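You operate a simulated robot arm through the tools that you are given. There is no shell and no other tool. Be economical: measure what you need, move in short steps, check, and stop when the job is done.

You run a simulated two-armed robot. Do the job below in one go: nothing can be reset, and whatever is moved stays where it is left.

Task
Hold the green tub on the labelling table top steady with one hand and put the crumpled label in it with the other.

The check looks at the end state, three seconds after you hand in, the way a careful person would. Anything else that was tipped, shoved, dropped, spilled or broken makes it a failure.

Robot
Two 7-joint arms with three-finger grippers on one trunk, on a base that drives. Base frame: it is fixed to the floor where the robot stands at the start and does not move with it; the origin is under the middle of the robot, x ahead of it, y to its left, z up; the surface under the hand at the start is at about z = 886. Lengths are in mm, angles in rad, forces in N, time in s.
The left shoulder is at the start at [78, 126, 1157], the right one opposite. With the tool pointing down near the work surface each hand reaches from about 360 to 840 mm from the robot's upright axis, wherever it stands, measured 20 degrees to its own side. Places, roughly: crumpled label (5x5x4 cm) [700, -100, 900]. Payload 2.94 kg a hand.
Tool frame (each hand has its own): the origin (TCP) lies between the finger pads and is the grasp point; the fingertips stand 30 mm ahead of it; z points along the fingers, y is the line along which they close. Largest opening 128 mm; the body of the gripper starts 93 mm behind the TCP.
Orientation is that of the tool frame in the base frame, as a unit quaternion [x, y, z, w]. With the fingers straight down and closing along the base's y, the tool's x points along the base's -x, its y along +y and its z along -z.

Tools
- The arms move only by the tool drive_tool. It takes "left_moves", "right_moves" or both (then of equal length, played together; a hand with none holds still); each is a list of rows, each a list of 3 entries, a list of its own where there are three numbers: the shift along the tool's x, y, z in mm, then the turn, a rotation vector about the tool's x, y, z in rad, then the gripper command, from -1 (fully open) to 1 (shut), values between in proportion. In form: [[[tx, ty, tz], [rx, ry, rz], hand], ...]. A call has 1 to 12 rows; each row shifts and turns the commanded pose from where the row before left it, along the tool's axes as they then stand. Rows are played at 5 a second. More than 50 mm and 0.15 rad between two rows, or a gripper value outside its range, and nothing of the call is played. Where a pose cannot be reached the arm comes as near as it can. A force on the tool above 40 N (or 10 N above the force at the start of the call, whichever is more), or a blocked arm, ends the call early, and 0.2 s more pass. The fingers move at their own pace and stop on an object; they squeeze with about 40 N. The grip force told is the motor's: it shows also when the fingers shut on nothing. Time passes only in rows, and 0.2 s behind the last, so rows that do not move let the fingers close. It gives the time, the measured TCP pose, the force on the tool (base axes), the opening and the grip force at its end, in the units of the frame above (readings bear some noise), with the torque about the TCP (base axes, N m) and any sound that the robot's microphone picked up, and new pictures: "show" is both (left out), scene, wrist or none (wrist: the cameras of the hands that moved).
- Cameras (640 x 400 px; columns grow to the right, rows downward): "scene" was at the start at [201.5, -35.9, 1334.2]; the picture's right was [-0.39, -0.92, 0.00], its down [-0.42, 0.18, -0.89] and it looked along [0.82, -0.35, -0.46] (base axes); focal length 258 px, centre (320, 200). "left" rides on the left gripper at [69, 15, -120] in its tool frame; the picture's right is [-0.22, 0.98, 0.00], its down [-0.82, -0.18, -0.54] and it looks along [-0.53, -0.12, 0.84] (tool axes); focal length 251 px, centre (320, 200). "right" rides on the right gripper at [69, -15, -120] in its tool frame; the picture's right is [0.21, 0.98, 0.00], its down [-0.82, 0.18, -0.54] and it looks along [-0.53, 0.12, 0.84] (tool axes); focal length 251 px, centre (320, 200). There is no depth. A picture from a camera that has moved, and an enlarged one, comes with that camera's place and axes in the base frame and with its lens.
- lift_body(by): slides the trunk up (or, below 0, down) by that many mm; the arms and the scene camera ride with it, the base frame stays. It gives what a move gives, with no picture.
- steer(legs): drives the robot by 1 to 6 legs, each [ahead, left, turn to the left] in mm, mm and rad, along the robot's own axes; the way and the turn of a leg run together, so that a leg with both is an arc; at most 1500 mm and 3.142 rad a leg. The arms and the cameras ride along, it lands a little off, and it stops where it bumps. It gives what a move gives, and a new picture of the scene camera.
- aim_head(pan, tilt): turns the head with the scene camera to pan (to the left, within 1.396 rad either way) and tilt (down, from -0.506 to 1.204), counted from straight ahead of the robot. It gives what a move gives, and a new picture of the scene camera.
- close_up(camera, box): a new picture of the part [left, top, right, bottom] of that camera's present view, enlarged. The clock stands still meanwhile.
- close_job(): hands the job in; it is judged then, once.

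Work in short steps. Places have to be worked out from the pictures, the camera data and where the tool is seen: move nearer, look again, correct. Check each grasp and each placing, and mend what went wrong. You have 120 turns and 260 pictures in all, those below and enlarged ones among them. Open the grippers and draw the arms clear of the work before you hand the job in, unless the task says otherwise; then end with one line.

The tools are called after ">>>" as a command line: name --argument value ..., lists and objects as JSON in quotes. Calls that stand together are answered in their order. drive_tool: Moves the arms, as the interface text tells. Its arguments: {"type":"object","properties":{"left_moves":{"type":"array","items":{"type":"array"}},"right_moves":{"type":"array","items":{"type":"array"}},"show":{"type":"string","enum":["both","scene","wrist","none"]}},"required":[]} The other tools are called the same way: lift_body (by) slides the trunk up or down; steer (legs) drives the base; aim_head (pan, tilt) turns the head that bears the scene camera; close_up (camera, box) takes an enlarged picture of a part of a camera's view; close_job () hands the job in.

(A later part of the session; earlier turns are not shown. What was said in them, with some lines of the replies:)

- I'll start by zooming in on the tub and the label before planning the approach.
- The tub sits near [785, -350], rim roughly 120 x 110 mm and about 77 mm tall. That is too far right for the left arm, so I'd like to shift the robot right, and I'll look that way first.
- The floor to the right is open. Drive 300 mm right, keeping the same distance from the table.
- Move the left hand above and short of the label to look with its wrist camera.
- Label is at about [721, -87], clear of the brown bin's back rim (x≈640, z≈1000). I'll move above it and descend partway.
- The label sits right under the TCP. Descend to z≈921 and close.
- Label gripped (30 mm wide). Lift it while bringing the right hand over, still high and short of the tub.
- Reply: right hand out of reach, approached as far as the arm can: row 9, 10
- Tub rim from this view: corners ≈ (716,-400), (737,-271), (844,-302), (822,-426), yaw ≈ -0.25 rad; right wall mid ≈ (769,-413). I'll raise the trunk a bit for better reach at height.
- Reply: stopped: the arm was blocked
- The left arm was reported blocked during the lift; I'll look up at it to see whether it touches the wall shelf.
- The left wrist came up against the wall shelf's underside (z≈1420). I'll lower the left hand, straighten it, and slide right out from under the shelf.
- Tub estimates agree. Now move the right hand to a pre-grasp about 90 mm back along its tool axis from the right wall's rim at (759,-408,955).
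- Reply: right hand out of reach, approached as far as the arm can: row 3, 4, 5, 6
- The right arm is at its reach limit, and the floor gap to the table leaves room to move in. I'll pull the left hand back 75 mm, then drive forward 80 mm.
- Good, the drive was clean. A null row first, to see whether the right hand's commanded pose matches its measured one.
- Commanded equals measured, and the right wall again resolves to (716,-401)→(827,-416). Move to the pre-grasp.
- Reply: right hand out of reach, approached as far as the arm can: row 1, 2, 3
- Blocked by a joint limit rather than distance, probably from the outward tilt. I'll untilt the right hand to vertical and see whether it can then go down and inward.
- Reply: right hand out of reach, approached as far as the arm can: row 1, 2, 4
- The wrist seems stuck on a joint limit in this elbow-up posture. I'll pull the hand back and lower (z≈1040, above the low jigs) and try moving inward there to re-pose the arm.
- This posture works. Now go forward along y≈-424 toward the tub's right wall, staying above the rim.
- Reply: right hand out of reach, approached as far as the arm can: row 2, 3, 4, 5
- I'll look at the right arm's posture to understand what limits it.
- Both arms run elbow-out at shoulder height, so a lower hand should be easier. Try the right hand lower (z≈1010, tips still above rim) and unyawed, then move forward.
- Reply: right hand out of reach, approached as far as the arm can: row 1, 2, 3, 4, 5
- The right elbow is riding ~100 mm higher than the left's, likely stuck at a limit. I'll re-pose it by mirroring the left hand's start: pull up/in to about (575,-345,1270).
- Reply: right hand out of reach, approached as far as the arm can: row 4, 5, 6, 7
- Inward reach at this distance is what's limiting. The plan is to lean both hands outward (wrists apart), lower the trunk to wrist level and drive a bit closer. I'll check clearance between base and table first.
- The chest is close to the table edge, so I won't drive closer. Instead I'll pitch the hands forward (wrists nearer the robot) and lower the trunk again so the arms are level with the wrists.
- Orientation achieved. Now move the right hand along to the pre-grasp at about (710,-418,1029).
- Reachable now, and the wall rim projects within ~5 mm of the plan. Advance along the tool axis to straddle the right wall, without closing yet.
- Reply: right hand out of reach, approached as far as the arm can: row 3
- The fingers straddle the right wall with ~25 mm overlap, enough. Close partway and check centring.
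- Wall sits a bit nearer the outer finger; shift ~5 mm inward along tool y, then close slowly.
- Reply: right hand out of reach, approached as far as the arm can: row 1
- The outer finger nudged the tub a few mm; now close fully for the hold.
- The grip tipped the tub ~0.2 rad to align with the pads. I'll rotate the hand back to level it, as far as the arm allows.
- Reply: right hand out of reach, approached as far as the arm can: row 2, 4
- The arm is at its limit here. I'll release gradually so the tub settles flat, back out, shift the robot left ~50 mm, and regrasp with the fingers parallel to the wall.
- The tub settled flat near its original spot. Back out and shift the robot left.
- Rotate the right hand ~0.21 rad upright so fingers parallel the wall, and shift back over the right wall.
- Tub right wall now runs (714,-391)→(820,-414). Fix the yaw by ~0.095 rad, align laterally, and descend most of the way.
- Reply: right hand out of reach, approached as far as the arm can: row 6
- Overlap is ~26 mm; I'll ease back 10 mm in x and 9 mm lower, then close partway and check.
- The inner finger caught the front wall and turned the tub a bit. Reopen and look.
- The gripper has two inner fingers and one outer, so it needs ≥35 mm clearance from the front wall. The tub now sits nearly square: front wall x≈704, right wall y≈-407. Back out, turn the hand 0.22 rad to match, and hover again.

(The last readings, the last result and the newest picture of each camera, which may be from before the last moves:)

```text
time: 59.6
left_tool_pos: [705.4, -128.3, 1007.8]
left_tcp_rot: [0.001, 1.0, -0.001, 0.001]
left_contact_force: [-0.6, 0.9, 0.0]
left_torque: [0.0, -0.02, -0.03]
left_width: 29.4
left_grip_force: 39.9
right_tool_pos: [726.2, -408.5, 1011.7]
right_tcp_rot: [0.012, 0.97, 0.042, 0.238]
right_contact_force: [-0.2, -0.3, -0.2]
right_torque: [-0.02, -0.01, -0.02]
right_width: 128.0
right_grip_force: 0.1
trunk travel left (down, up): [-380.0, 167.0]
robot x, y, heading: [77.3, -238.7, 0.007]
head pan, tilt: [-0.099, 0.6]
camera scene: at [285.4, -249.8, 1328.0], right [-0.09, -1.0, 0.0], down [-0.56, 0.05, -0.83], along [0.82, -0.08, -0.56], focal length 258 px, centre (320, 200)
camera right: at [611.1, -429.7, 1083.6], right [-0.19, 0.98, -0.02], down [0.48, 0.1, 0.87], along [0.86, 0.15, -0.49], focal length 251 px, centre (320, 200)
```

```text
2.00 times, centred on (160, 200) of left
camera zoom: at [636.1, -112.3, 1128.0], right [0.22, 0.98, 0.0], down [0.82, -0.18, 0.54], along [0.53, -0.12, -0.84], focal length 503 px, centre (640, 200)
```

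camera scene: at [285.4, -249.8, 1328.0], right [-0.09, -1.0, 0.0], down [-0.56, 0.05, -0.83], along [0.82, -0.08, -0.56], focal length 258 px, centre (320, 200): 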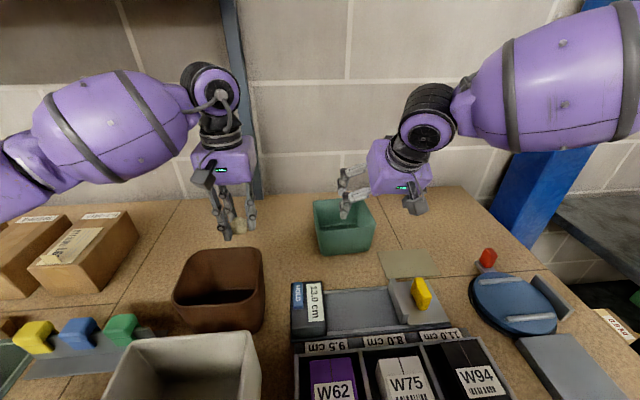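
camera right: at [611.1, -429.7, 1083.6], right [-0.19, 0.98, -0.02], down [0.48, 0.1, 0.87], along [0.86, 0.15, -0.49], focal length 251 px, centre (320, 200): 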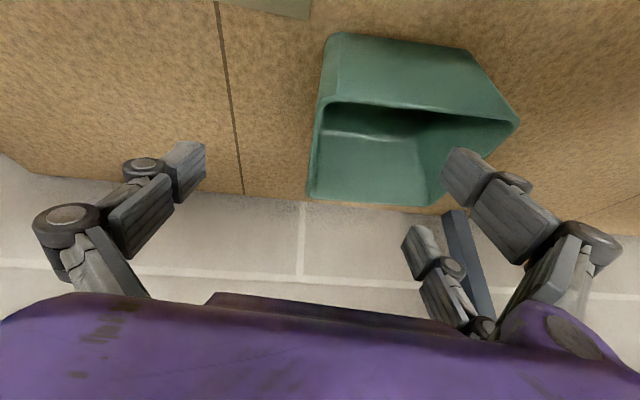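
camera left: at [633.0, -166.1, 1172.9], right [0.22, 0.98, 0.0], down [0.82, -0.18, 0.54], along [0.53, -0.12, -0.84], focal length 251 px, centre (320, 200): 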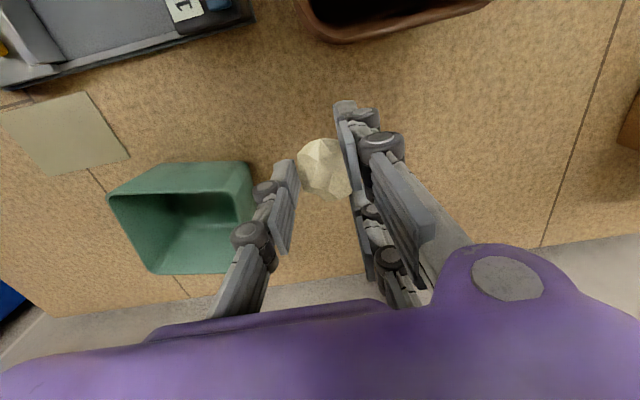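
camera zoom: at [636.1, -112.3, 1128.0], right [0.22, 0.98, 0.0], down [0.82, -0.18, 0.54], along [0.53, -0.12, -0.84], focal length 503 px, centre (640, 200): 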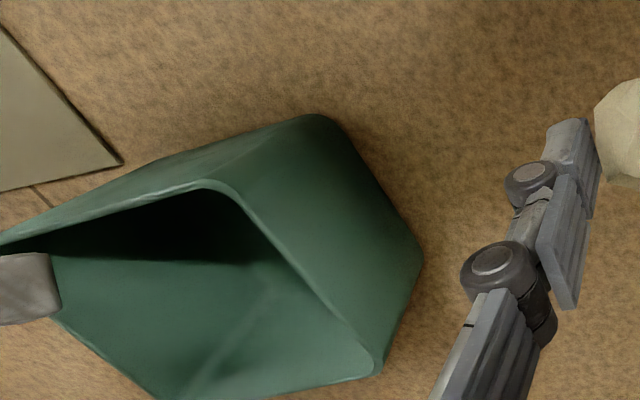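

Right wall now (707,-411)→(821,-405). Small yaw trim, then descend to (760,-404,952).

>>> drive_tool --right_moves '[[[0, 0, 0], [-0.023, 0.004, -0.044], -1], [[-1.1, -0.5, 34], [0, 0, 0], -1], [[-1.1, -0.6, 34.6], [0, 0, 0], -1], [[0, 0, 0], [0, 0, 0], -1], [[0, 0, 0], [0, 0, 0], 0.1], [[0, 0, 0], [0, 0, 0], 0.4], [[0, 0, 0], [0, 0, 0], 0.4]]'

>>> close_up --camera "scene" --box '[270, 150, 440, 260]'

```text
time: 61.2
left_tool_pos: [704.5, -128.0, 1007.1]
left_tcp_rot: [0.002, 1.0, -0.001, 0.002]
left_contact_force: [-0.7, -0.3, 0.2]
left_torque: [0.01, 0.02, -0.01]
left_width: 29.8
left_grip_force: 39.7
right_tool_pos: [759.0, -399.9, 951.2]
right_tcp_rot: [-0.01, 0.97, 0.047, 0.237]
right_contact_force: [0.0, 0.3, 0.4]
right_torque: [0.03, 0.01, 0.0]
right_width: 38.4
right_grip_force: 0.0
trunk travel left (down, up): [-380.0, 167.0]
robot x, y, heading: [78.7, -243.1, 0.005]
head pan, tilt: [-0.099, 0.6]
camera scene: at [285.5, -249.9, 1328.0], right [-0.09, -1.0, 0.0], down [-0.56, 0.05, -0.83], along [0.82, -0.08, -0.56], focal length 258 px, centre (320, 200)
camera right: at [645.1, -426.9, 1021.8], right [-0.23, 0.97, -0.02], down [0.47, 0.13, 0.87], along [0.85, 0.2, -0.49], focal length 251 px, centre (320, 200)
```

scene: 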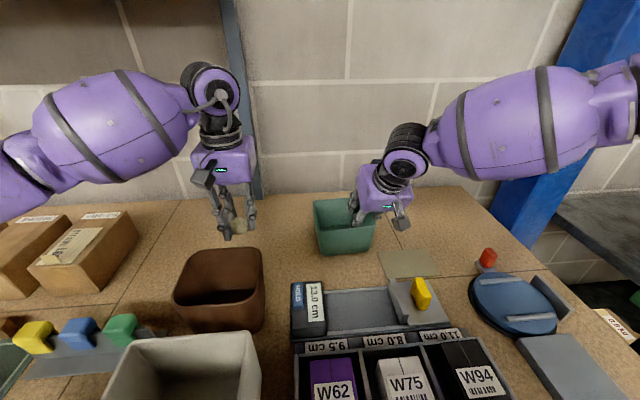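
right: 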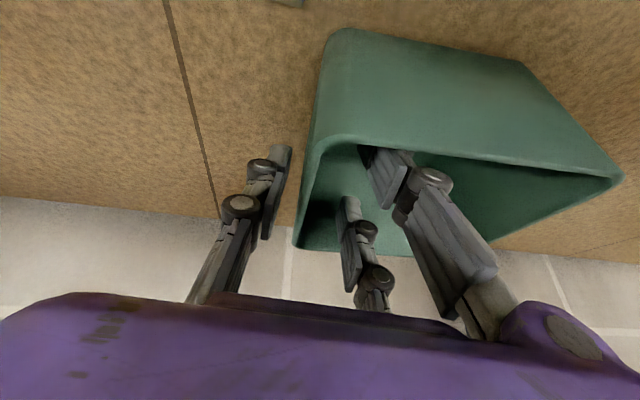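

```text
3.64 times, centred on (355, 205) of scene
camera zoom: at [285.5, -249.9, 1328.0], right [-0.09, -1.0, 0.0], down [-0.56, 0.05, -0.83], along [0.82, -0.08, -0.56], focal length 938 px, centre (193, 182)
```

zoom: 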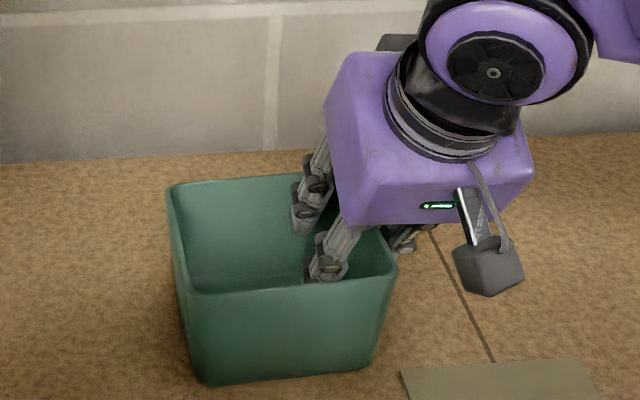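

Well placed now with both inner fingers clear of the front wall. Close in steps.

>>> drive_tool --right_moves '[[[0, 0, 0], [0, 0, 0], 0.6], [[0, 0, 0], [0, 0, 0], 0.75], [[0, 0, 0], [0, 0, 0], 0.85], [[0, 0, 0], [0, 0, 0], 0.95], [[0, 0, 0], [0, 0, 0], 1], [[0, 0, 0], [0, 0, 0], 1]]' --show "wrist"

>>> close_up --camera "scene" --box '[270, 150, 440, 260]'

```text
time: 62.6
left_tool_pos: [706.0, -128.0, 1007.8]
left_tcp_rot: [0.001, 1.0, 0.0, 0.002]
left_contact_force: [0.1, 0.4, -1.0]
left_torque: [0.01, 0.0, -0.02]
left_width: 29.6
left_grip_force: 39.9
right_tool_pos: [759.2, -400.2, 949.7]
right_tcp_rot: [-0.011, 0.97, 0.046, 0.237]
right_contact_force: [0.0, 0.0, 0.6]
right_torque: [-0.1, -0.03, 0.02]
right_width: 6.0
right_grip_force: 32.1
trunk travel left (down, up): [-380.0, 167.0]
robot x, y, heading: [79.7, -246.5, 0.006]
head pan, tilt: [-0.099, 0.6]
camera right: at [645.2, -427.0, 1021.7], right [-0.23, 0.97, -0.02], down [0.47, 0.13, 0.87], along [0.85, 0.2, -0.49], focal length 251 px, centre (320, 200)
```

right: 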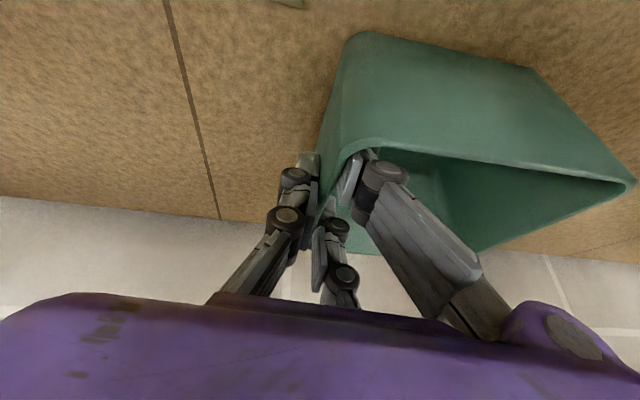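

```text
3.64 times, centred on (355, 205) of scene
camera zoom: at [285.6, -250.0, 1327.9], right [-0.09, -1.0, 0.0], down [-0.56, 0.05, -0.83], along [0.82, -0.08, -0.56], focal length 938 px, centre (193, 182)
```

zoom: 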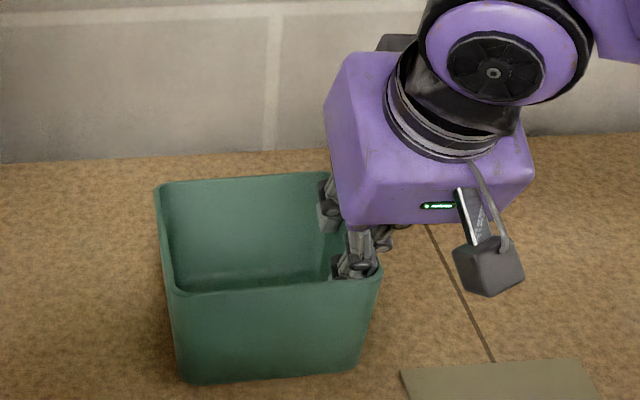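

The tub is held flat. Now raise the left hand and lean it (roll 0.9, pitch 0.3) in place before moving over the tub.

>>> drive_tool --left_moves '[[[0, 0, -40], [0, 0, 0], 1], [[0, 0, -40], [0, 0, 0], 1], [[0, 0, 0], [0.15, 0, 0], 1], [[0, 0, 0], [0.15, 0, 0], 1], [[0, 0, 0], [0.15, 0, 0], 1], [[0, 0, 0], [0.15, 0, 0], 1], [[0, 0, 0], [0.15, 0, 0], 1], [[0, 0, 0], [0.15, 0, 0], 1], [[0, 0, 0], [0, -0.15, 0], 1], [[0, 0, 0], [0, -0.15, 0], 1], [[0, 0, 0], [0, 0, 0], 1]]'

```text
time: 65.0
left_tool_pos: [701.5, -140.7, 1107.8]
left_tcp_rot: [-0.058, 0.894, -0.417, 0.152]
left_contact_force: [0.2, 0.7, -0.3]
left_torque: [0.04, 0.0, -0.01]
left_width: 29.4
left_grip_force: 40.3
right_tool_pos: [752.5, -415.2, 954.0]
right_tcp_rot: [-0.009, 0.969, 0.054, 0.24]
right_contact_force: [0.0, 0.0, -1.8]
right_torque: [-0.04, 0.0, 0.03]
right_width: 6.0
right_grip_force: 32.8
trunk travel left (down, up): [-380.0, 167.0]
robot x, y, heading: [81.7, -242.2, 0.006]
head pan, tilt: [-0.099, 0.6]
camera scene: at [276.3, -271.4, 1329.9], right [-0.09, -1.0, -0.02], down [-0.56, 0.07, -0.83], along [0.83, -0.07, -0.56], focal length 258 px, centre (320, 200)
camera left: at [597.1, -58.8, 1153.7], right [0.23, 0.68, -0.7], down [0.6, 0.47, 0.65], along [0.77, -0.57, -0.3], focal length 251 px, centre (320, 200)
```

scene: 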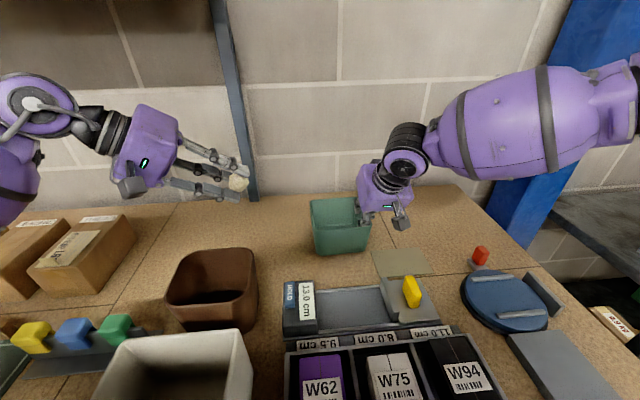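
left: 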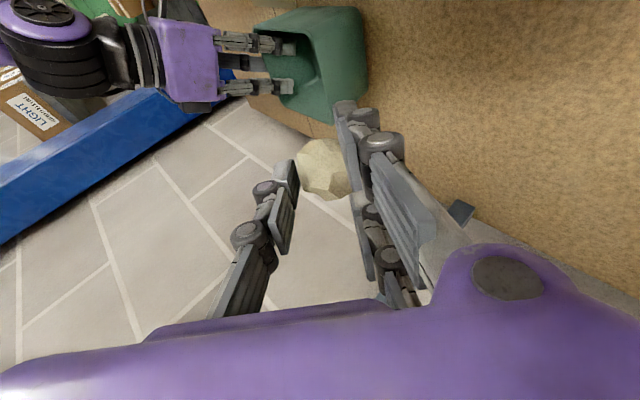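

The whole robot seems to have leaned/shifted (~15–20 mm): the left arm may be pressing on something. Look left at once.

>>> aim_head --pan 0.7 --tilt 0.35

```text
time: 66.2
left_tool_pos: [699.8, -139.5, 1104.9]
left_tcp_rot: [-0.059, 0.894, -0.418, 0.15]
left_contact_force: [0.2, 0.3, 0.5]
left_torque: [0.0, -0.02, 0.0]
left_width: 30.0
left_grip_force: 39.2
right_tool_pos: [753.0, -415.4, 952.5]
right_tcp_rot: [-0.009, 0.969, 0.055, 0.241]
right_contact_force: [-0.4, 0.7, -1.8]
right_torque: [-0.07, 0.0, 0.02]
right_width: 6.1
right_grip_force: 32.2
trunk travel left (down, up): [-380.0, 167.0]
robot x, y, heading: [79.5, -242.0, 0.005]
head pan, tilt: [0.7, 0.351]
camera scene: at [258.5, -202.3, 1353.1], right [0.65, -0.76, -0.01], down [-0.25, -0.21, -0.94], along [0.72, 0.61, -0.33], focal length 258 px, centre (320, 200)
```

scene: 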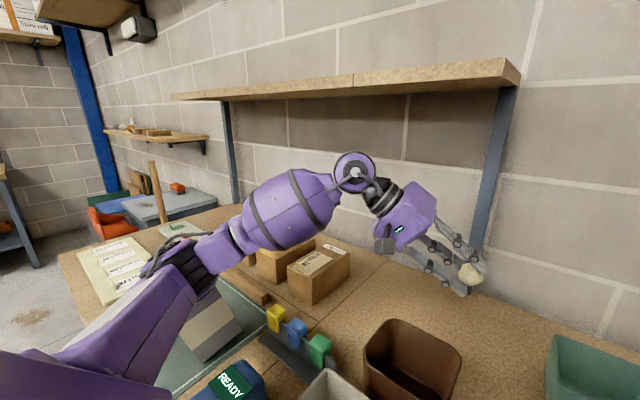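

>>> close_up --camera "scene" --box '[60, 200, 380, 400]'

```text
2.00 times, centred on (220, 300) of scene
camera zoom: at [258.5, -202.3, 1353.1], right [0.65, -0.76, -0.01], down [-0.25, -0.21, -0.94], along [0.72, 0.61, -0.33], focal length 516 px, centre (520, 0)
```

zoom: 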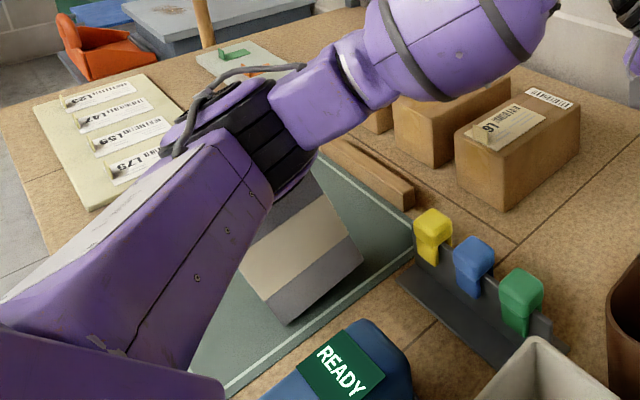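

The left elbow dropped low and is likely pressing on the W53 blocks. Undo the lean immediately.

>>> drive_tool --left_moves '[[[0, 0, 0], [0, 0.15, 0], 1], [[0, 0, 0], [0, 0.15, 0], 1], [[0, 0, 0], [-0.15, 0, 0], 1], [[0, 0, 0], [-0.15, 0, 0], 1], [[0, 0, 0], [-0.15, 0, 0], 1], [[0, 0, 0], [0, 0, 0], 1]]' --show "scene"

>>> close_up --camera "scene" --box '[60, 200, 380, 400]'

```text
time: 67.6
left_tool_pos: [703.6, -127.8, 1087.5]
left_tcp_rot: [0.002, 0.975, -0.223, 0.0]
left_contact_force: [0.5, 0.6, 0.2]
left_torque: [-0.02, 0.04, -0.03]
left_width: 29.5
left_grip_force: 39.9
right_tool_pos: [758.6, -401.6, 949.8]
right_tcp_rot: [-0.01, 0.97, 0.045, 0.237]
right_contact_force: [-1.8, -1.7, 3.8]
right_torque: [-0.09, -0.2, -0.06]
right_width: 6.1
right_grip_force: 32.0
trunk travel left (down, up): [-380.0, 167.0]
robot x, y, heading: [79.3, -243.5, 0.007]
head pan, tilt: [0.7, 0.351]
camera scene: at [267.8, -181.1, 1350.7], right [0.65, -0.76, 0.0], down [-0.26, -0.22, -0.94], along [0.71, 0.61, -0.34], focal length 258 px, centre (320, 200)
```

scene: 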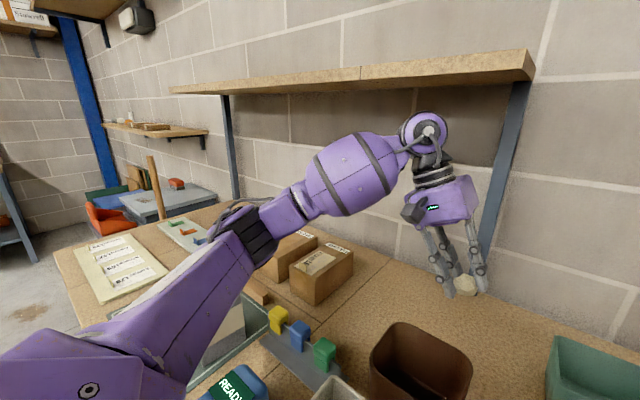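

```text
2.00 times, centred on (220, 300) of scene
camera zoom: at [267.8, -181.1, 1350.7], right [0.65, -0.76, 0.0], down [-0.26, -0.22, -0.94], along [0.71, 0.61, -0.34], focal length 516 px, centre (520, 0)
```

zoom: 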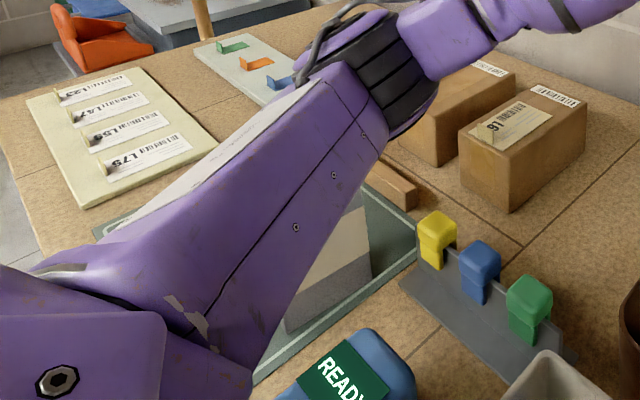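

Robot pose recovered and the tub is still held. Now translate the left hand toward the tub first (which raises the elbow), keeping this moderate lean.

>>> drive_tool --left_moves '[[[0, -30.6, 14.8], [0, 0, 0], 1], [[0, -30.6, 14.8], [0, 0, 0], 1], [[0, -30.6, 14.8], [0, 0, 0], 1], [[0, 0, 0], [0, 0, 0], 1]]' --show "scene"

```text
time: 68.6
left_tool_pos: [704.1, -229.2, 1087.2]
left_tcp_rot: [0.003, 0.974, -0.225, 0.001]
left_contact_force: [0.7, 1.1, 0.1]
left_torque: [0.0, 0.03, 0.02]
left_width: 30.0
left_grip_force: 39.6
right_tool_pos: [759.4, -402.3, 949.6]
right_tcp_rot: [-0.011, 0.97, 0.046, 0.237]
right_contact_force: [-1.0, 0.1, 0.4]
right_torque: [-0.07, -0.09, -0.04]
right_width: 5.8
right_grip_force: 32.5
trunk travel left (down, up): [-380.0, 167.0]
robot x, y, heading: [80.2, -244.6, 0.004]
head pan, tilt: [0.7, 0.351]
camera scene: at [268.3, -180.7, 1350.7], right [0.65, -0.76, 0.0], down [-0.26, -0.22, -0.94], along [0.71, 0.61, -0.34], focal length 258 px, centre (320, 200)
```

scene: 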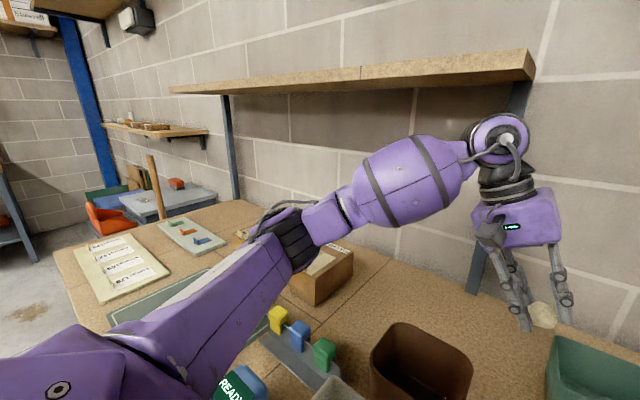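

Good. Turn the head back to watch both hands and continue toward the tub.

>>> aim_head --pan -0.05 --tilt 0.6

>>> drive_tool --left_moves '[[[-16, -22, 12], [0, 0, 0], 1], [[-16, -22, 12], [0, 0, 0], 1], [[0, 0, 0], [0, 0, 0], 1]]'

```text
time: 69.7
left_tool_pos: [703.8, -228.9, 1087.4]
left_tcp_rot: [0.002, 0.975, -0.222, 0.001]
left_contact_force: [-0.6, -0.1, 0.1]
left_torque: [0.0, 0.02, 0.01]
left_width: 29.9
left_grip_force: 40.0
right_tool_pos: [759.1, -399.9, 949.1]
right_tcp_rot: [-0.012, 0.971, 0.047, 0.236]
right_contact_force: [0.1, 0.6, -1.1]
right_torque: [-0.08, -0.02, 0.01]
right_width: 6.2
right_grip_force: 32.8
trunk travel left (down, up): [-380.0, 167.0]
robot x, y, heading: [78.3, -242.7, 0.003]
head pan, tilt: [-0.051, 0.6]
camera scene: at [285.9, -245.6, 1328.0], right [-0.04, -1.0, 0.0], down [-0.56, 0.02, -0.83], along [0.82, -0.04, -0.56], focal length 258 px, centre (320, 200)
```

scene: 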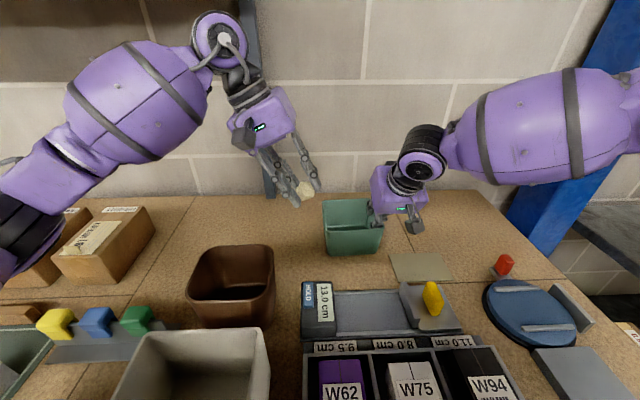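

```text
time: 70.5
left_tool_pos: [735.7, -279.0, 1086.3]
left_tcp_rot: [0.002, 0.975, -0.224, 0.002]
left_contact_force: [-0.1, 0.2, -0.3]
left_torque: [-0.05, 0.0, 0.02]
left_width: 29.7
left_grip_force: 40.1
right_tool_pos: [758.1, -399.3, 949.7]
right_tcp_rot: [-0.012, 0.97, 0.046, 0.237]
right_contact_force: [0.7, 0.8, -1.3]
right_torque: [-0.05, 0.01, 0.0]
right_width: 5.9
right_grip_force: 32.3
trunk travel left (down, up): [-380.0, 167.0]
robot x, y, heading: [78.8, -242.4, 0.002]
head pan, tilt: [-0.051, 0.6]
camera scene: at [285.9, -245.1, 1327.9], right [-0.04, -1.0, 0.0], down [-0.56, 0.02, -0.83], along [0.82, -0.04, -0.56], focal length 258 px, centre (320, 200)
camera left: at [667.3, -214.3, 1188.3], right [0.22, 0.88, -0.43], down [0.82, 0.07, 0.57], along [0.53, -0.47, -0.7], focal length 251 px, centre (320, 200)
```

scene: 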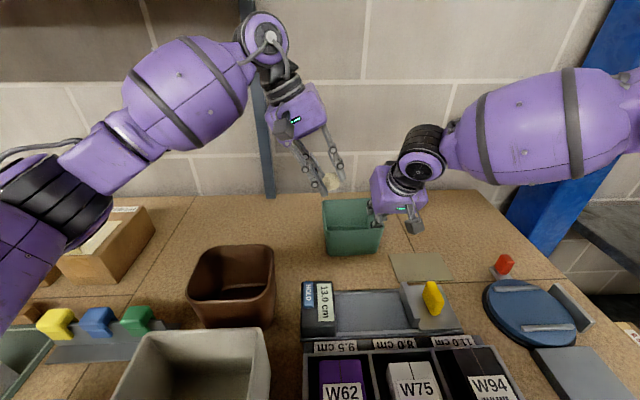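
left: 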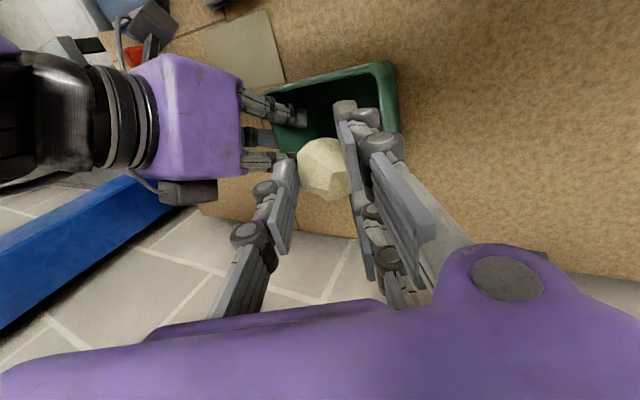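

Reach is fine. Tub interior is about x 712–815, y -400…-283; move the label over (757,-322), lowering to z≈1025.

>>> drive_tool --left_moves '[[[-10.5, -20, 8], [0, 0, 0], 1], [[-10.5, -4, 22], [0, 0, 0], 1], [[0, 11.4, 42], [0, 0, 0], 1], [[0, 0, 0], [0, 0, 0], 1]]'

>>> close_up --camera "scene" --box '[270, 130, 450, 270]'

```text
time: 71.5
left_tool_pos: [759.2, -326.7, 1027.1]
left_tcp_rot: [0.003, 0.975, -0.224, 0.001]
left_contact_force: [-0.6, 0.5, -0.5]
left_torque: [0.02, 0.0, -0.01]
left_width: 29.5
left_grip_force: 40.1
right_tool_pos: [759.0, -400.9, 950.8]
right_tcp_rot: [-0.011, 0.97, 0.046, 0.236]
right_contact_force: [-0.7, 0.4, -1.2]
right_torque: [-0.12, 0.02, 0.03]
right_width: 5.9
right_grip_force: 32.7
trunk travel left (down, up): [-380.0, 167.0]
robot x, y, heading: [80.9, -239.2, 0.011]
head pan, tilt: [-0.051, 0.6]
camera scene: at [285.7, -245.7, 1328.0], right [-0.04, -1.0, 0.0], down [-0.56, 0.03, -0.83], along [0.82, -0.04, -0.56], focal length 258 px, centre (320, 200)
camera left: at [691.1, -261.1, 1129.1], right [0.22, 0.88, -0.43], down [0.82, 0.07, 0.57], along [0.53, -0.47, -0.7], focal length 251 px, centre (320, 200)
```

scene: 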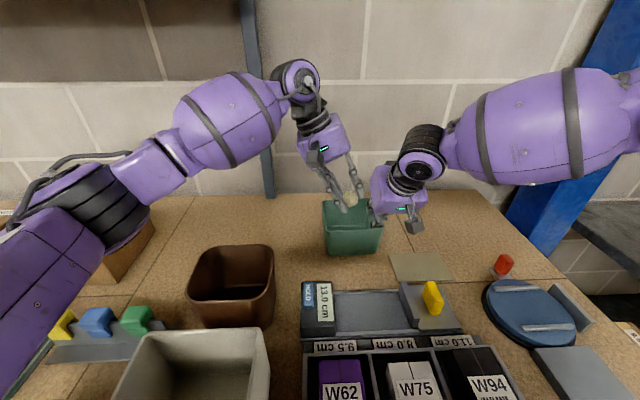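
left: 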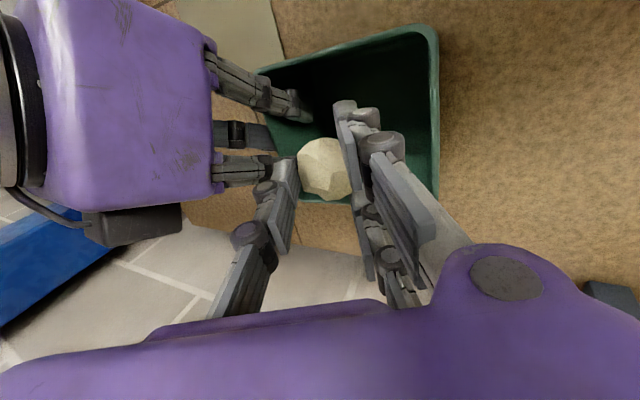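

```text
2.86 times, centred on (360, 200) of scene
camera zoom: at [285.7, -245.7, 1328.0], right [-0.04, -1.0, 0.0], down [-0.56, 0.03, -0.83], along [0.82, -0.04, -0.56], focal length 737 px, centre (206, 200)
```

zoom: 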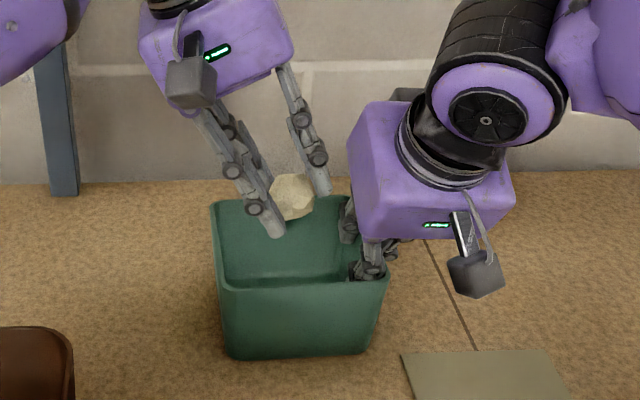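

The label hangs above the tub's middle. Lower ~25 mm and open gently to drop it.

>>> drive_tool --left_moves '[[[0, 10.9, 22.5], [0, 0, 0], 1], [[0, 0, 0], [0, 0, 0], 1], [[0, 0, 0], [0, 0, 0], 0.4], [[0, 0, 0], [0, 0, 0], 0.2], [[0, 0, 0], [0, 0, 0], 0.1], [[0, 0, 0], [0, 0, 0], 0.1]]'

>>> close_up --camera "scene" --box '[270, 130, 450, 270]'

```text
time: 72.9
left_tool_pos: [759.9, -323.7, 1000.6]
left_tcp_rot: [0.002, 0.975, -0.223, 0.002]
left_contact_force: [-0.1, -0.9, 0.5]
left_torque: [0.02, 0.01, 0.02]
left_width: 57.6
left_grip_force: 0.0
right_tool_pos: [759.0, -400.9, 948.9]
right_tcp_rot: [-0.011, 0.97, 0.047, 0.237]
right_contact_force: [-0.6, -0.4, -1.3]
right_torque: [-0.11, 0.03, 0.02]
right_width: 6.0
right_grip_force: 32.6
trunk travel left (down, up): [-380.0, 167.0]
robot x, y, heading: [80.4, -242.6, 0.004]
head pan, tilt: [-0.051, 0.6]
camera scene: at [286.0, -245.7, 1327.9], right [-0.04, -1.0, 0.0], down [-0.56, 0.03, -0.83], along [0.82, -0.04, -0.56], focal length 258 px, centre (320, 200)
camera left: at [690.9, -258.7, 1102.5], right [0.22, 0.88, -0.43], down [0.82, 0.07, 0.57], along [0.53, -0.47, -0.71], focal length 251 px, centre (320, 200)
```

scene: 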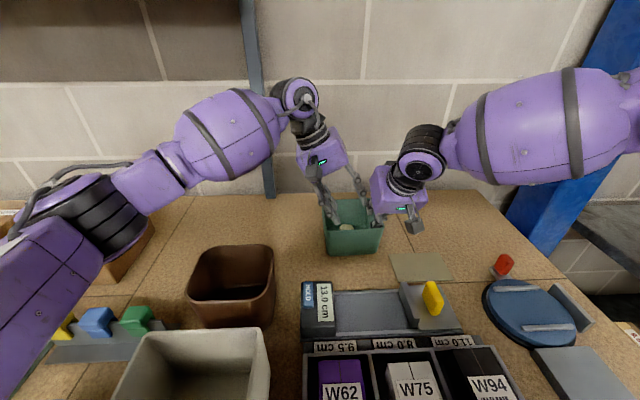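
left: 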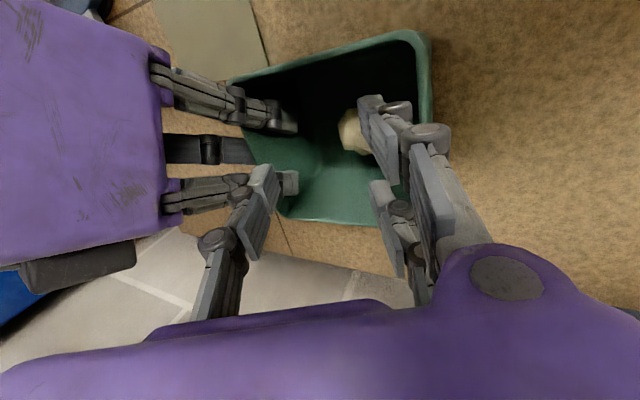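

```text
2.86 times, centred on (360, 200) of scene
camera zoom: at [286.0, -245.7, 1327.9], right [-0.04, -1.0, 0.0], down [-0.56, 0.03, -0.83], along [0.82, -0.04, -0.56], focal length 737 px, centre (206, 200)
```

zoom: 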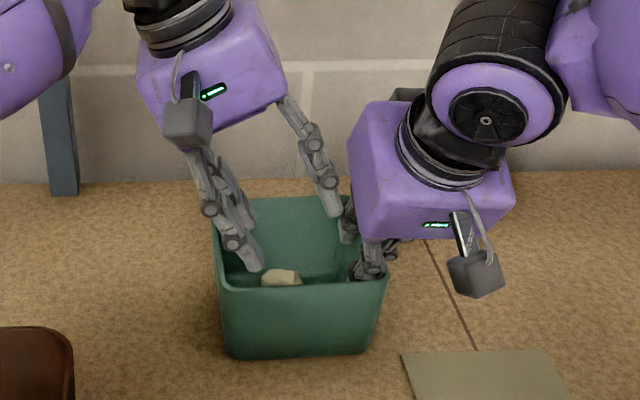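

The label is in the tub. Withdraw the left hand up along its axis, then back the way it came.

>>> drive_tool --left_moves '[[[0, -8, -36], [0, 0, 0], 0.1], [[0, 0, -40], [0, 0, 0], 0.1], [[10, 20, -30], [0, 0, 0], 0.1], [[20, 30, -20], [0, 0, 0], 0], [[20, 30, -15], [0, 0, 0], 0], [[0, 0, 0], [0, 0, 0], 0]]' --show "scene"

>>> close_up --camera "scene" --box '[270, 130, 450, 270]'

```text
time: 74.3
left_tool_pos: [706.0, -197.3, 1099.7]
left_tcp_rot: [0.002, 0.975, -0.224, 0.0]
left_contact_force: [0.7, 0.1, 0.5]
left_torque: [-0.04, 0.01, 0.01]
left_width: 63.9
left_grip_force: 0.1
right_tool_pos: [760.3, -400.9, 949.1]
right_tcp_rot: [-0.011, 0.971, 0.047, 0.236]
right_contact_force: [0.1, -0.6, -1.3]
right_torque: [-0.08, 0.03, 0.04]
right_width: 5.9
right_grip_force: 32.7
trunk travel left (down, up): [-380.0, 167.0]
robot x, y, heading: [84.2, -243.9, 0.006]
head pan, tilt: [-0.051, 0.6]
camera scene: at [286.3, -246.5, 1327.9], right [-0.04, -1.0, 0.0], down [-0.56, 0.03, -0.82], along [0.82, -0.04, -0.57], focal length 258 px, centre (320, 200)
```

scene: 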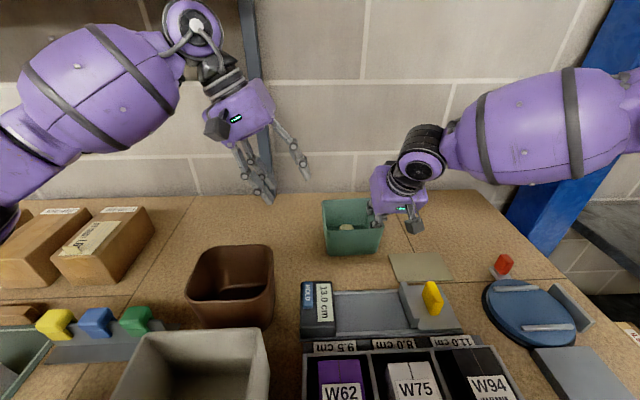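

```text
2.86 times, centred on (360, 200) of scene
camera zoom: at [286.3, -246.5, 1327.9], right [-0.04, -1.0, 0.0], down [-0.56, 0.03, -0.82], along [0.82, -0.04, -0.57], focal length 737 px, centre (206, 200)
```

zoom: 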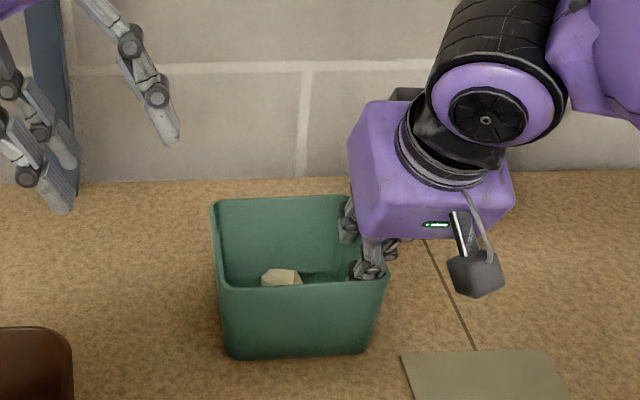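

Now release the tub slowly with the right hand to ~45 mm and withdraw along its axis.

>>> drive_tool --right_moves '[[[0, 0, 0], [0, 0, 0], 0.9], [[0, 0, 0], [0, 0, 0], 0.84], [[0, 0, 0], [0, 0, 0], 0.78], [[0, 0, 0], [0, 0, 0], 0.7], [[0, 0, 0], [0, 0, 0], 0.5], [[0, 0, 0], [0, 0, 0], 0.4], [[0, 0, 0], [0, 0, 0], 0.4], [[0, 0, -20], [0, 0, 0], 0.4], [[0, 0, -35], [0, 0, 0], 0.4], [[0, 0, -35], [0, 0, 0], 0.4], [[0, 0, -35], [0, 0, 0], 0.4], [[0, 0, 0], [0, 0, 0], 0.4]]'

>>> close_up --camera "scene" --box '[270, 130, 450, 270]'

```text
time: 76.9
left_tool_pos: [705.3, -196.3, 1099.2]
left_tcp_rot: [0.002, 0.975, -0.223, 0.001]
left_contact_force: [0.1, 0.6, -0.2]
left_torque: [-0.02, 0.01, 0.03]
left_width: 63.8
left_grip_force: 0.1
right_tool_pos: [700.8, -414.1, 1061.5]
right_tcp_rot: [-0.011, 0.971, 0.046, 0.236]
right_contact_force: [-0.6, 0.5, -0.7]
right_torque: [0.03, 0.04, 0.01]
right_width: 38.4
right_grip_force: 0.2
trunk travel left (down, up): [-380.0, 167.0]
robot x, y, heading: [81.9, -242.8, 0.003]
head pan, tilt: [-0.051, 0.6]
camera scene: at [286.6, -245.6, 1327.8], right [-0.04, -1.0, 0.0], down [-0.56, 0.03, -0.82], along [0.82, -0.04, -0.57], focal length 258 px, centre (320, 200)
camera right: at [587.3, -440.3, 1132.8], right [-0.23, 0.97, -0.02], down [0.47, 0.13, 0.87], along [0.85, 0.2, -0.49], focal length 251 px, centre (320, 200)
```

scene: 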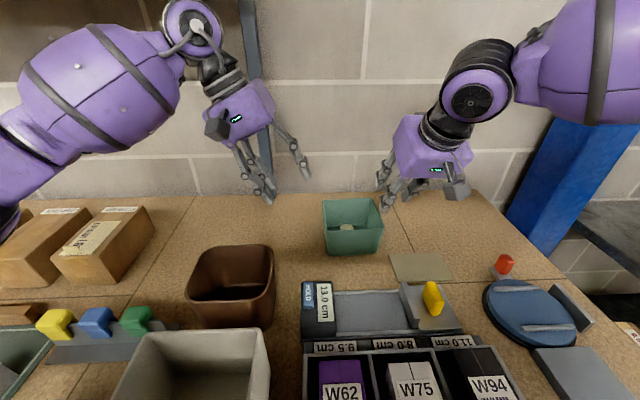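
right: 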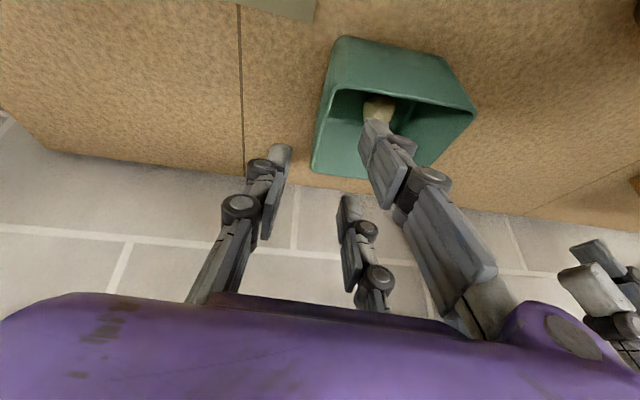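

```text
2.86 times, centred on (360, 200) of scene
camera zoom: at [286.6, -245.6, 1327.8], right [-0.04, -1.0, 0.0], down [-0.56, 0.03, -0.82], along [0.82, -0.04, -0.57], focal length 737 px, centre (206, 200)
```

zoom: 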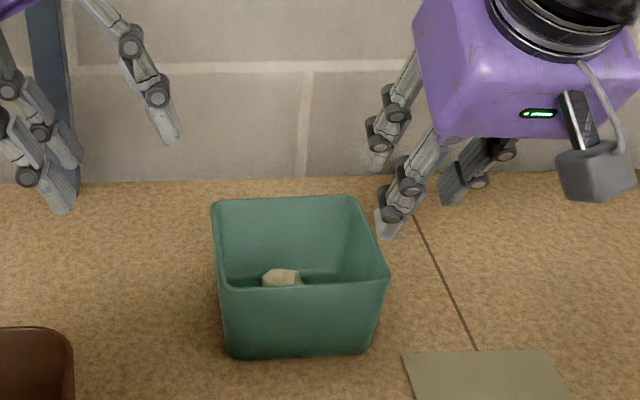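

Tub upright, label inside. Draw both arms clear: right up and back to its side, left back toward the robot.

>>> drive_tool --left_moves '[[[20, 0, 0], [0, 0, 0], 0], [[20, 0, 0], [0, 0, 0], -0.4], [[20, 0, 0], [0, 0, 0], -1], [[0, 0, 0], [0, 0, 0], -1]]' --right_moves '[[[0, -20, -35], [0, 0, 0], 0.4], [[0, -25, -35], [0, 0, 0], 0], [[0, -25, -30], [0, 0, 0], -1], [[0, 0, 0], [0, 0, 0], -1]]' --show "scene"

>>> aim_head --pan 0.6 --tilt 0.75

```text
time: 77.9
left_tool_pos: [647.5, -195.4, 1098.5]
left_tcp_rot: [0.002, 0.975, -0.224, 0.0]
left_contact_force: [0.0, 0.5, -0.7]
left_torque: [-0.02, -0.01, 0.01]
left_width: 128.1
left_grip_force: 0.2
right_tool_pos: [657.3, -491.1, 1143.0]
right_tcp_rot: [-0.011, 0.971, 0.046, 0.236]
right_contact_force: [1.1, -0.7, 0.1]
right_torque: [-0.02, 0.0, 0.0]
right_width: 127.7
right_grip_force: 0.1
trunk travel left (down, up): [-380.0, 167.0]
robot x, y, heading: [82.1, -241.4, 0.006]
head pan, tilt: [-0.051, 0.6]
camera scene: at [286.6, -245.2, 1327.8], right [-0.04, -1.0, 0.0], down [-0.56, 0.02, -0.82], along [0.82, -0.04, -0.57], focal length 258 px, centre (320, 200)
```

scene: 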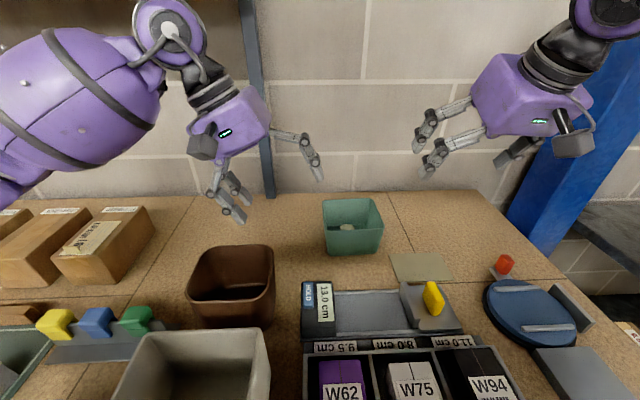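

```text
time: 78.9
left_tool_pos: [646.3, -196.4, 1099.5]
left_tcp_rot: [0.002, 0.975, -0.223, 0.001]
left_contact_force: [0.3, -0.9, -0.2]
left_torque: [0.0, -0.04, 0.01]
left_width: 127.9
left_grip_force: 0.0
right_tool_pos: [657.0, -491.6, 1142.6]
right_tcp_rot: [-0.011, 0.971, 0.047, 0.236]
right_contact_force: [-0.3, 0.2, -0.1]
right_torque: [-0.03, -0.01, -0.03]
right_width: 128.0
right_grip_force: 0.1
trunk travel left (down, up): [-380.0, 167.0]
robot x, y, heading: [78.9, -242.4, 0.004]
head pan, tilt: [0.6, 0.75]
camera scene: at [265.8, -194.6, 1315.1], right [0.57, -0.82, 0.0], down [-0.56, -0.39, -0.73], along [0.6, 0.42, -0.68], focal length 258 px, centre (320, 200)
```

scene: 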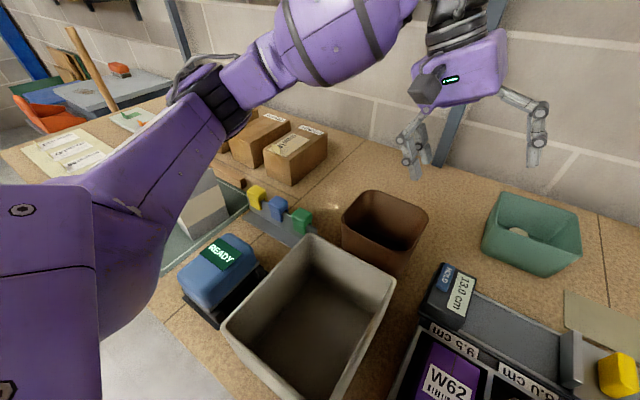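

Everything near looks undisturbed, but the arm hides the W53 blocks. Drive back 150 mm (hands are well above everything) and check them.

>>> steer --legs '[[-150, 0, 0]]'

>>> aim_head --pan 0.35 --tilt 0.85

```text
time: 80.3
left_tool_pos: [499.5, -198.9, 1097.9]
left_tcp_rot: [0.003, 0.975, -0.224, 0.0]
left_contact_force: [-0.3, -0.9, 0.2]
left_torque: [0.02, 0.0, 0.02]
left_width: 127.9
left_grip_force: 0.0
right_tool_pos: [509.2, -494.8, 1142.5]
right_tcp_rot: [-0.01, 0.97, 0.046, 0.237]
right_contact_force: [-0.3, 0.2, 0.0]
right_torque: [-0.01, -0.02, 0.0]
right_width: 127.8
right_grip_force: 0.0
trunk travel left (down, up): [-380.0, 167.0]
robot x, y, heading: [-66.1, -242.1, 0.001]
head pan, tilt: [0.6, 0.75]
camera scene: at [118.4, -195.8, 1315.0], right [0.57, -0.82, 0.0], down [-0.56, -0.39, -0.73], along [0.6, 0.41, -0.68], focal length 258 px, centre (320, 200)
```

scene: 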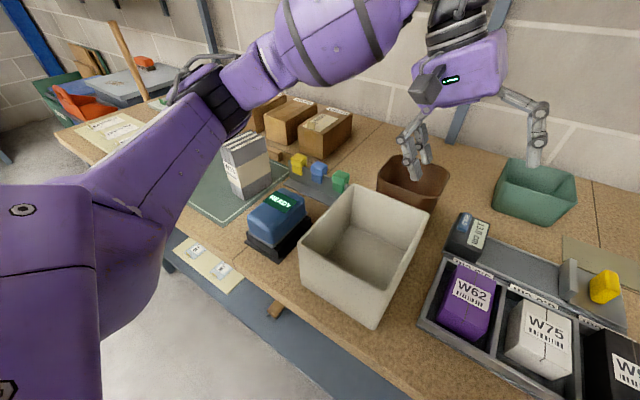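

```text
time: 81.0
left_tool_pos: [499.6, -198.4, 1099.1]
left_tcp_rot: [0.004, 0.975, -0.224, 0.0]
left_contact_force: [0.9, -0.4, -0.1]
left_torque: [0.02, -0.03, -0.03]
left_width: 127.9
left_grip_force: 0.0
right_tool_pos: [508.5, -495.1, 1142.3]
right_tcp_rot: [-0.01, 0.97, 0.046, 0.237]
right_contact_force: [-0.3, 0.2, 0.4]
right_torque: [-0.02, 0.0, 0.0]
right_width: 128.0
right_grip_force: 0.1
trunk travel left (down, up): [-380.0, 167.0]
robot x, y, heading: [-69.8, -239.6, 0.003]
head pan, tilt: [0.351, 0.85]
camera scene: at [123.3, -215.6, 1307.1], right [0.35, -0.94, 0.0], down [-0.7, -0.26, -0.66], along [0.62, 0.23, -0.75], focal length 258 px, centre (320, 200)
```

scene: 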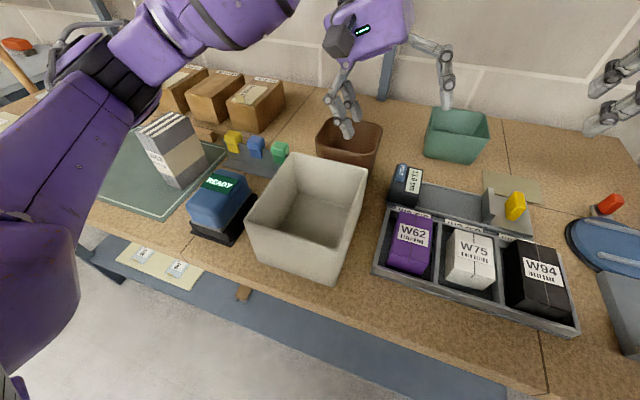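

W53 stands where it was. I'll zoom on a small brown piece near the table's front edge and on the tub for a final check.

>>> close_up --camera "scene" --box '[100, 200, 340, 350]'

>>> close_up --camera "scene" --box '[400, 80, 520, 180]'

```text
2.67 times, centred on (220, 275) of scene
camera zoom: at [123.3, -215.6, 1307.1], right [0.35, -0.94, 0.0], down [-0.7, -0.26, -0.66], along [0.62, 0.23, -0.75], focal length 688 px, centre (587, 0)
```

zoom: 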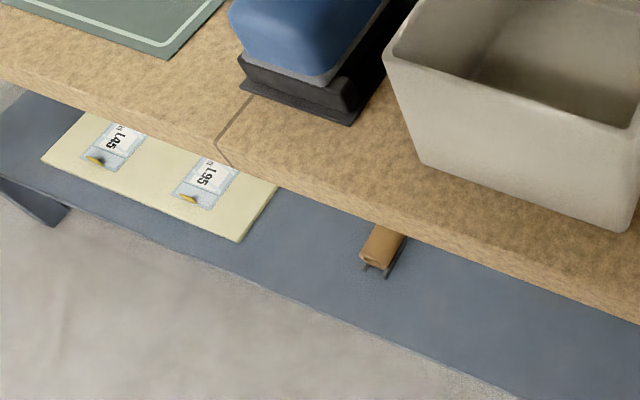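

```text
4.00 times, centred on (460, 130) of scene
camera zoom: at [123.3, -215.6, 1307.1], right [0.35, -0.94, 0.0], down [-0.7, -0.26, -0.66], along [0.62, 0.23, -0.75], focal length 1032 px, centre (-240, 480)
```

zoom: 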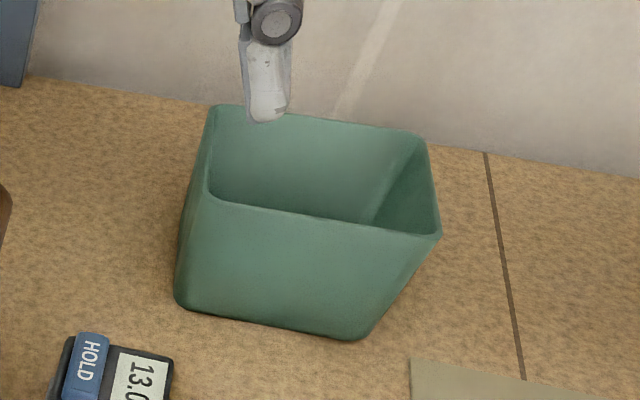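

The brown piece sits on the under-table shelf, where neither arm has been. The tub is upright with the label inside (seen after both hands let go), the grippers are open and the arms are clear, so I'm handing in.

>>> close_job

```text
The job is handed in.
```

The crumpled label is in the green tub, which the right hand held while the left dropped the label in. The tub is upright on the table but sits a couple of centimetres from where it started and slightly turned, because my first two attempts to grip it nudged and tipped it. While repositioning, the left arm also pressed against something, probably the W53 blocks; they are still standing and look unmoved.
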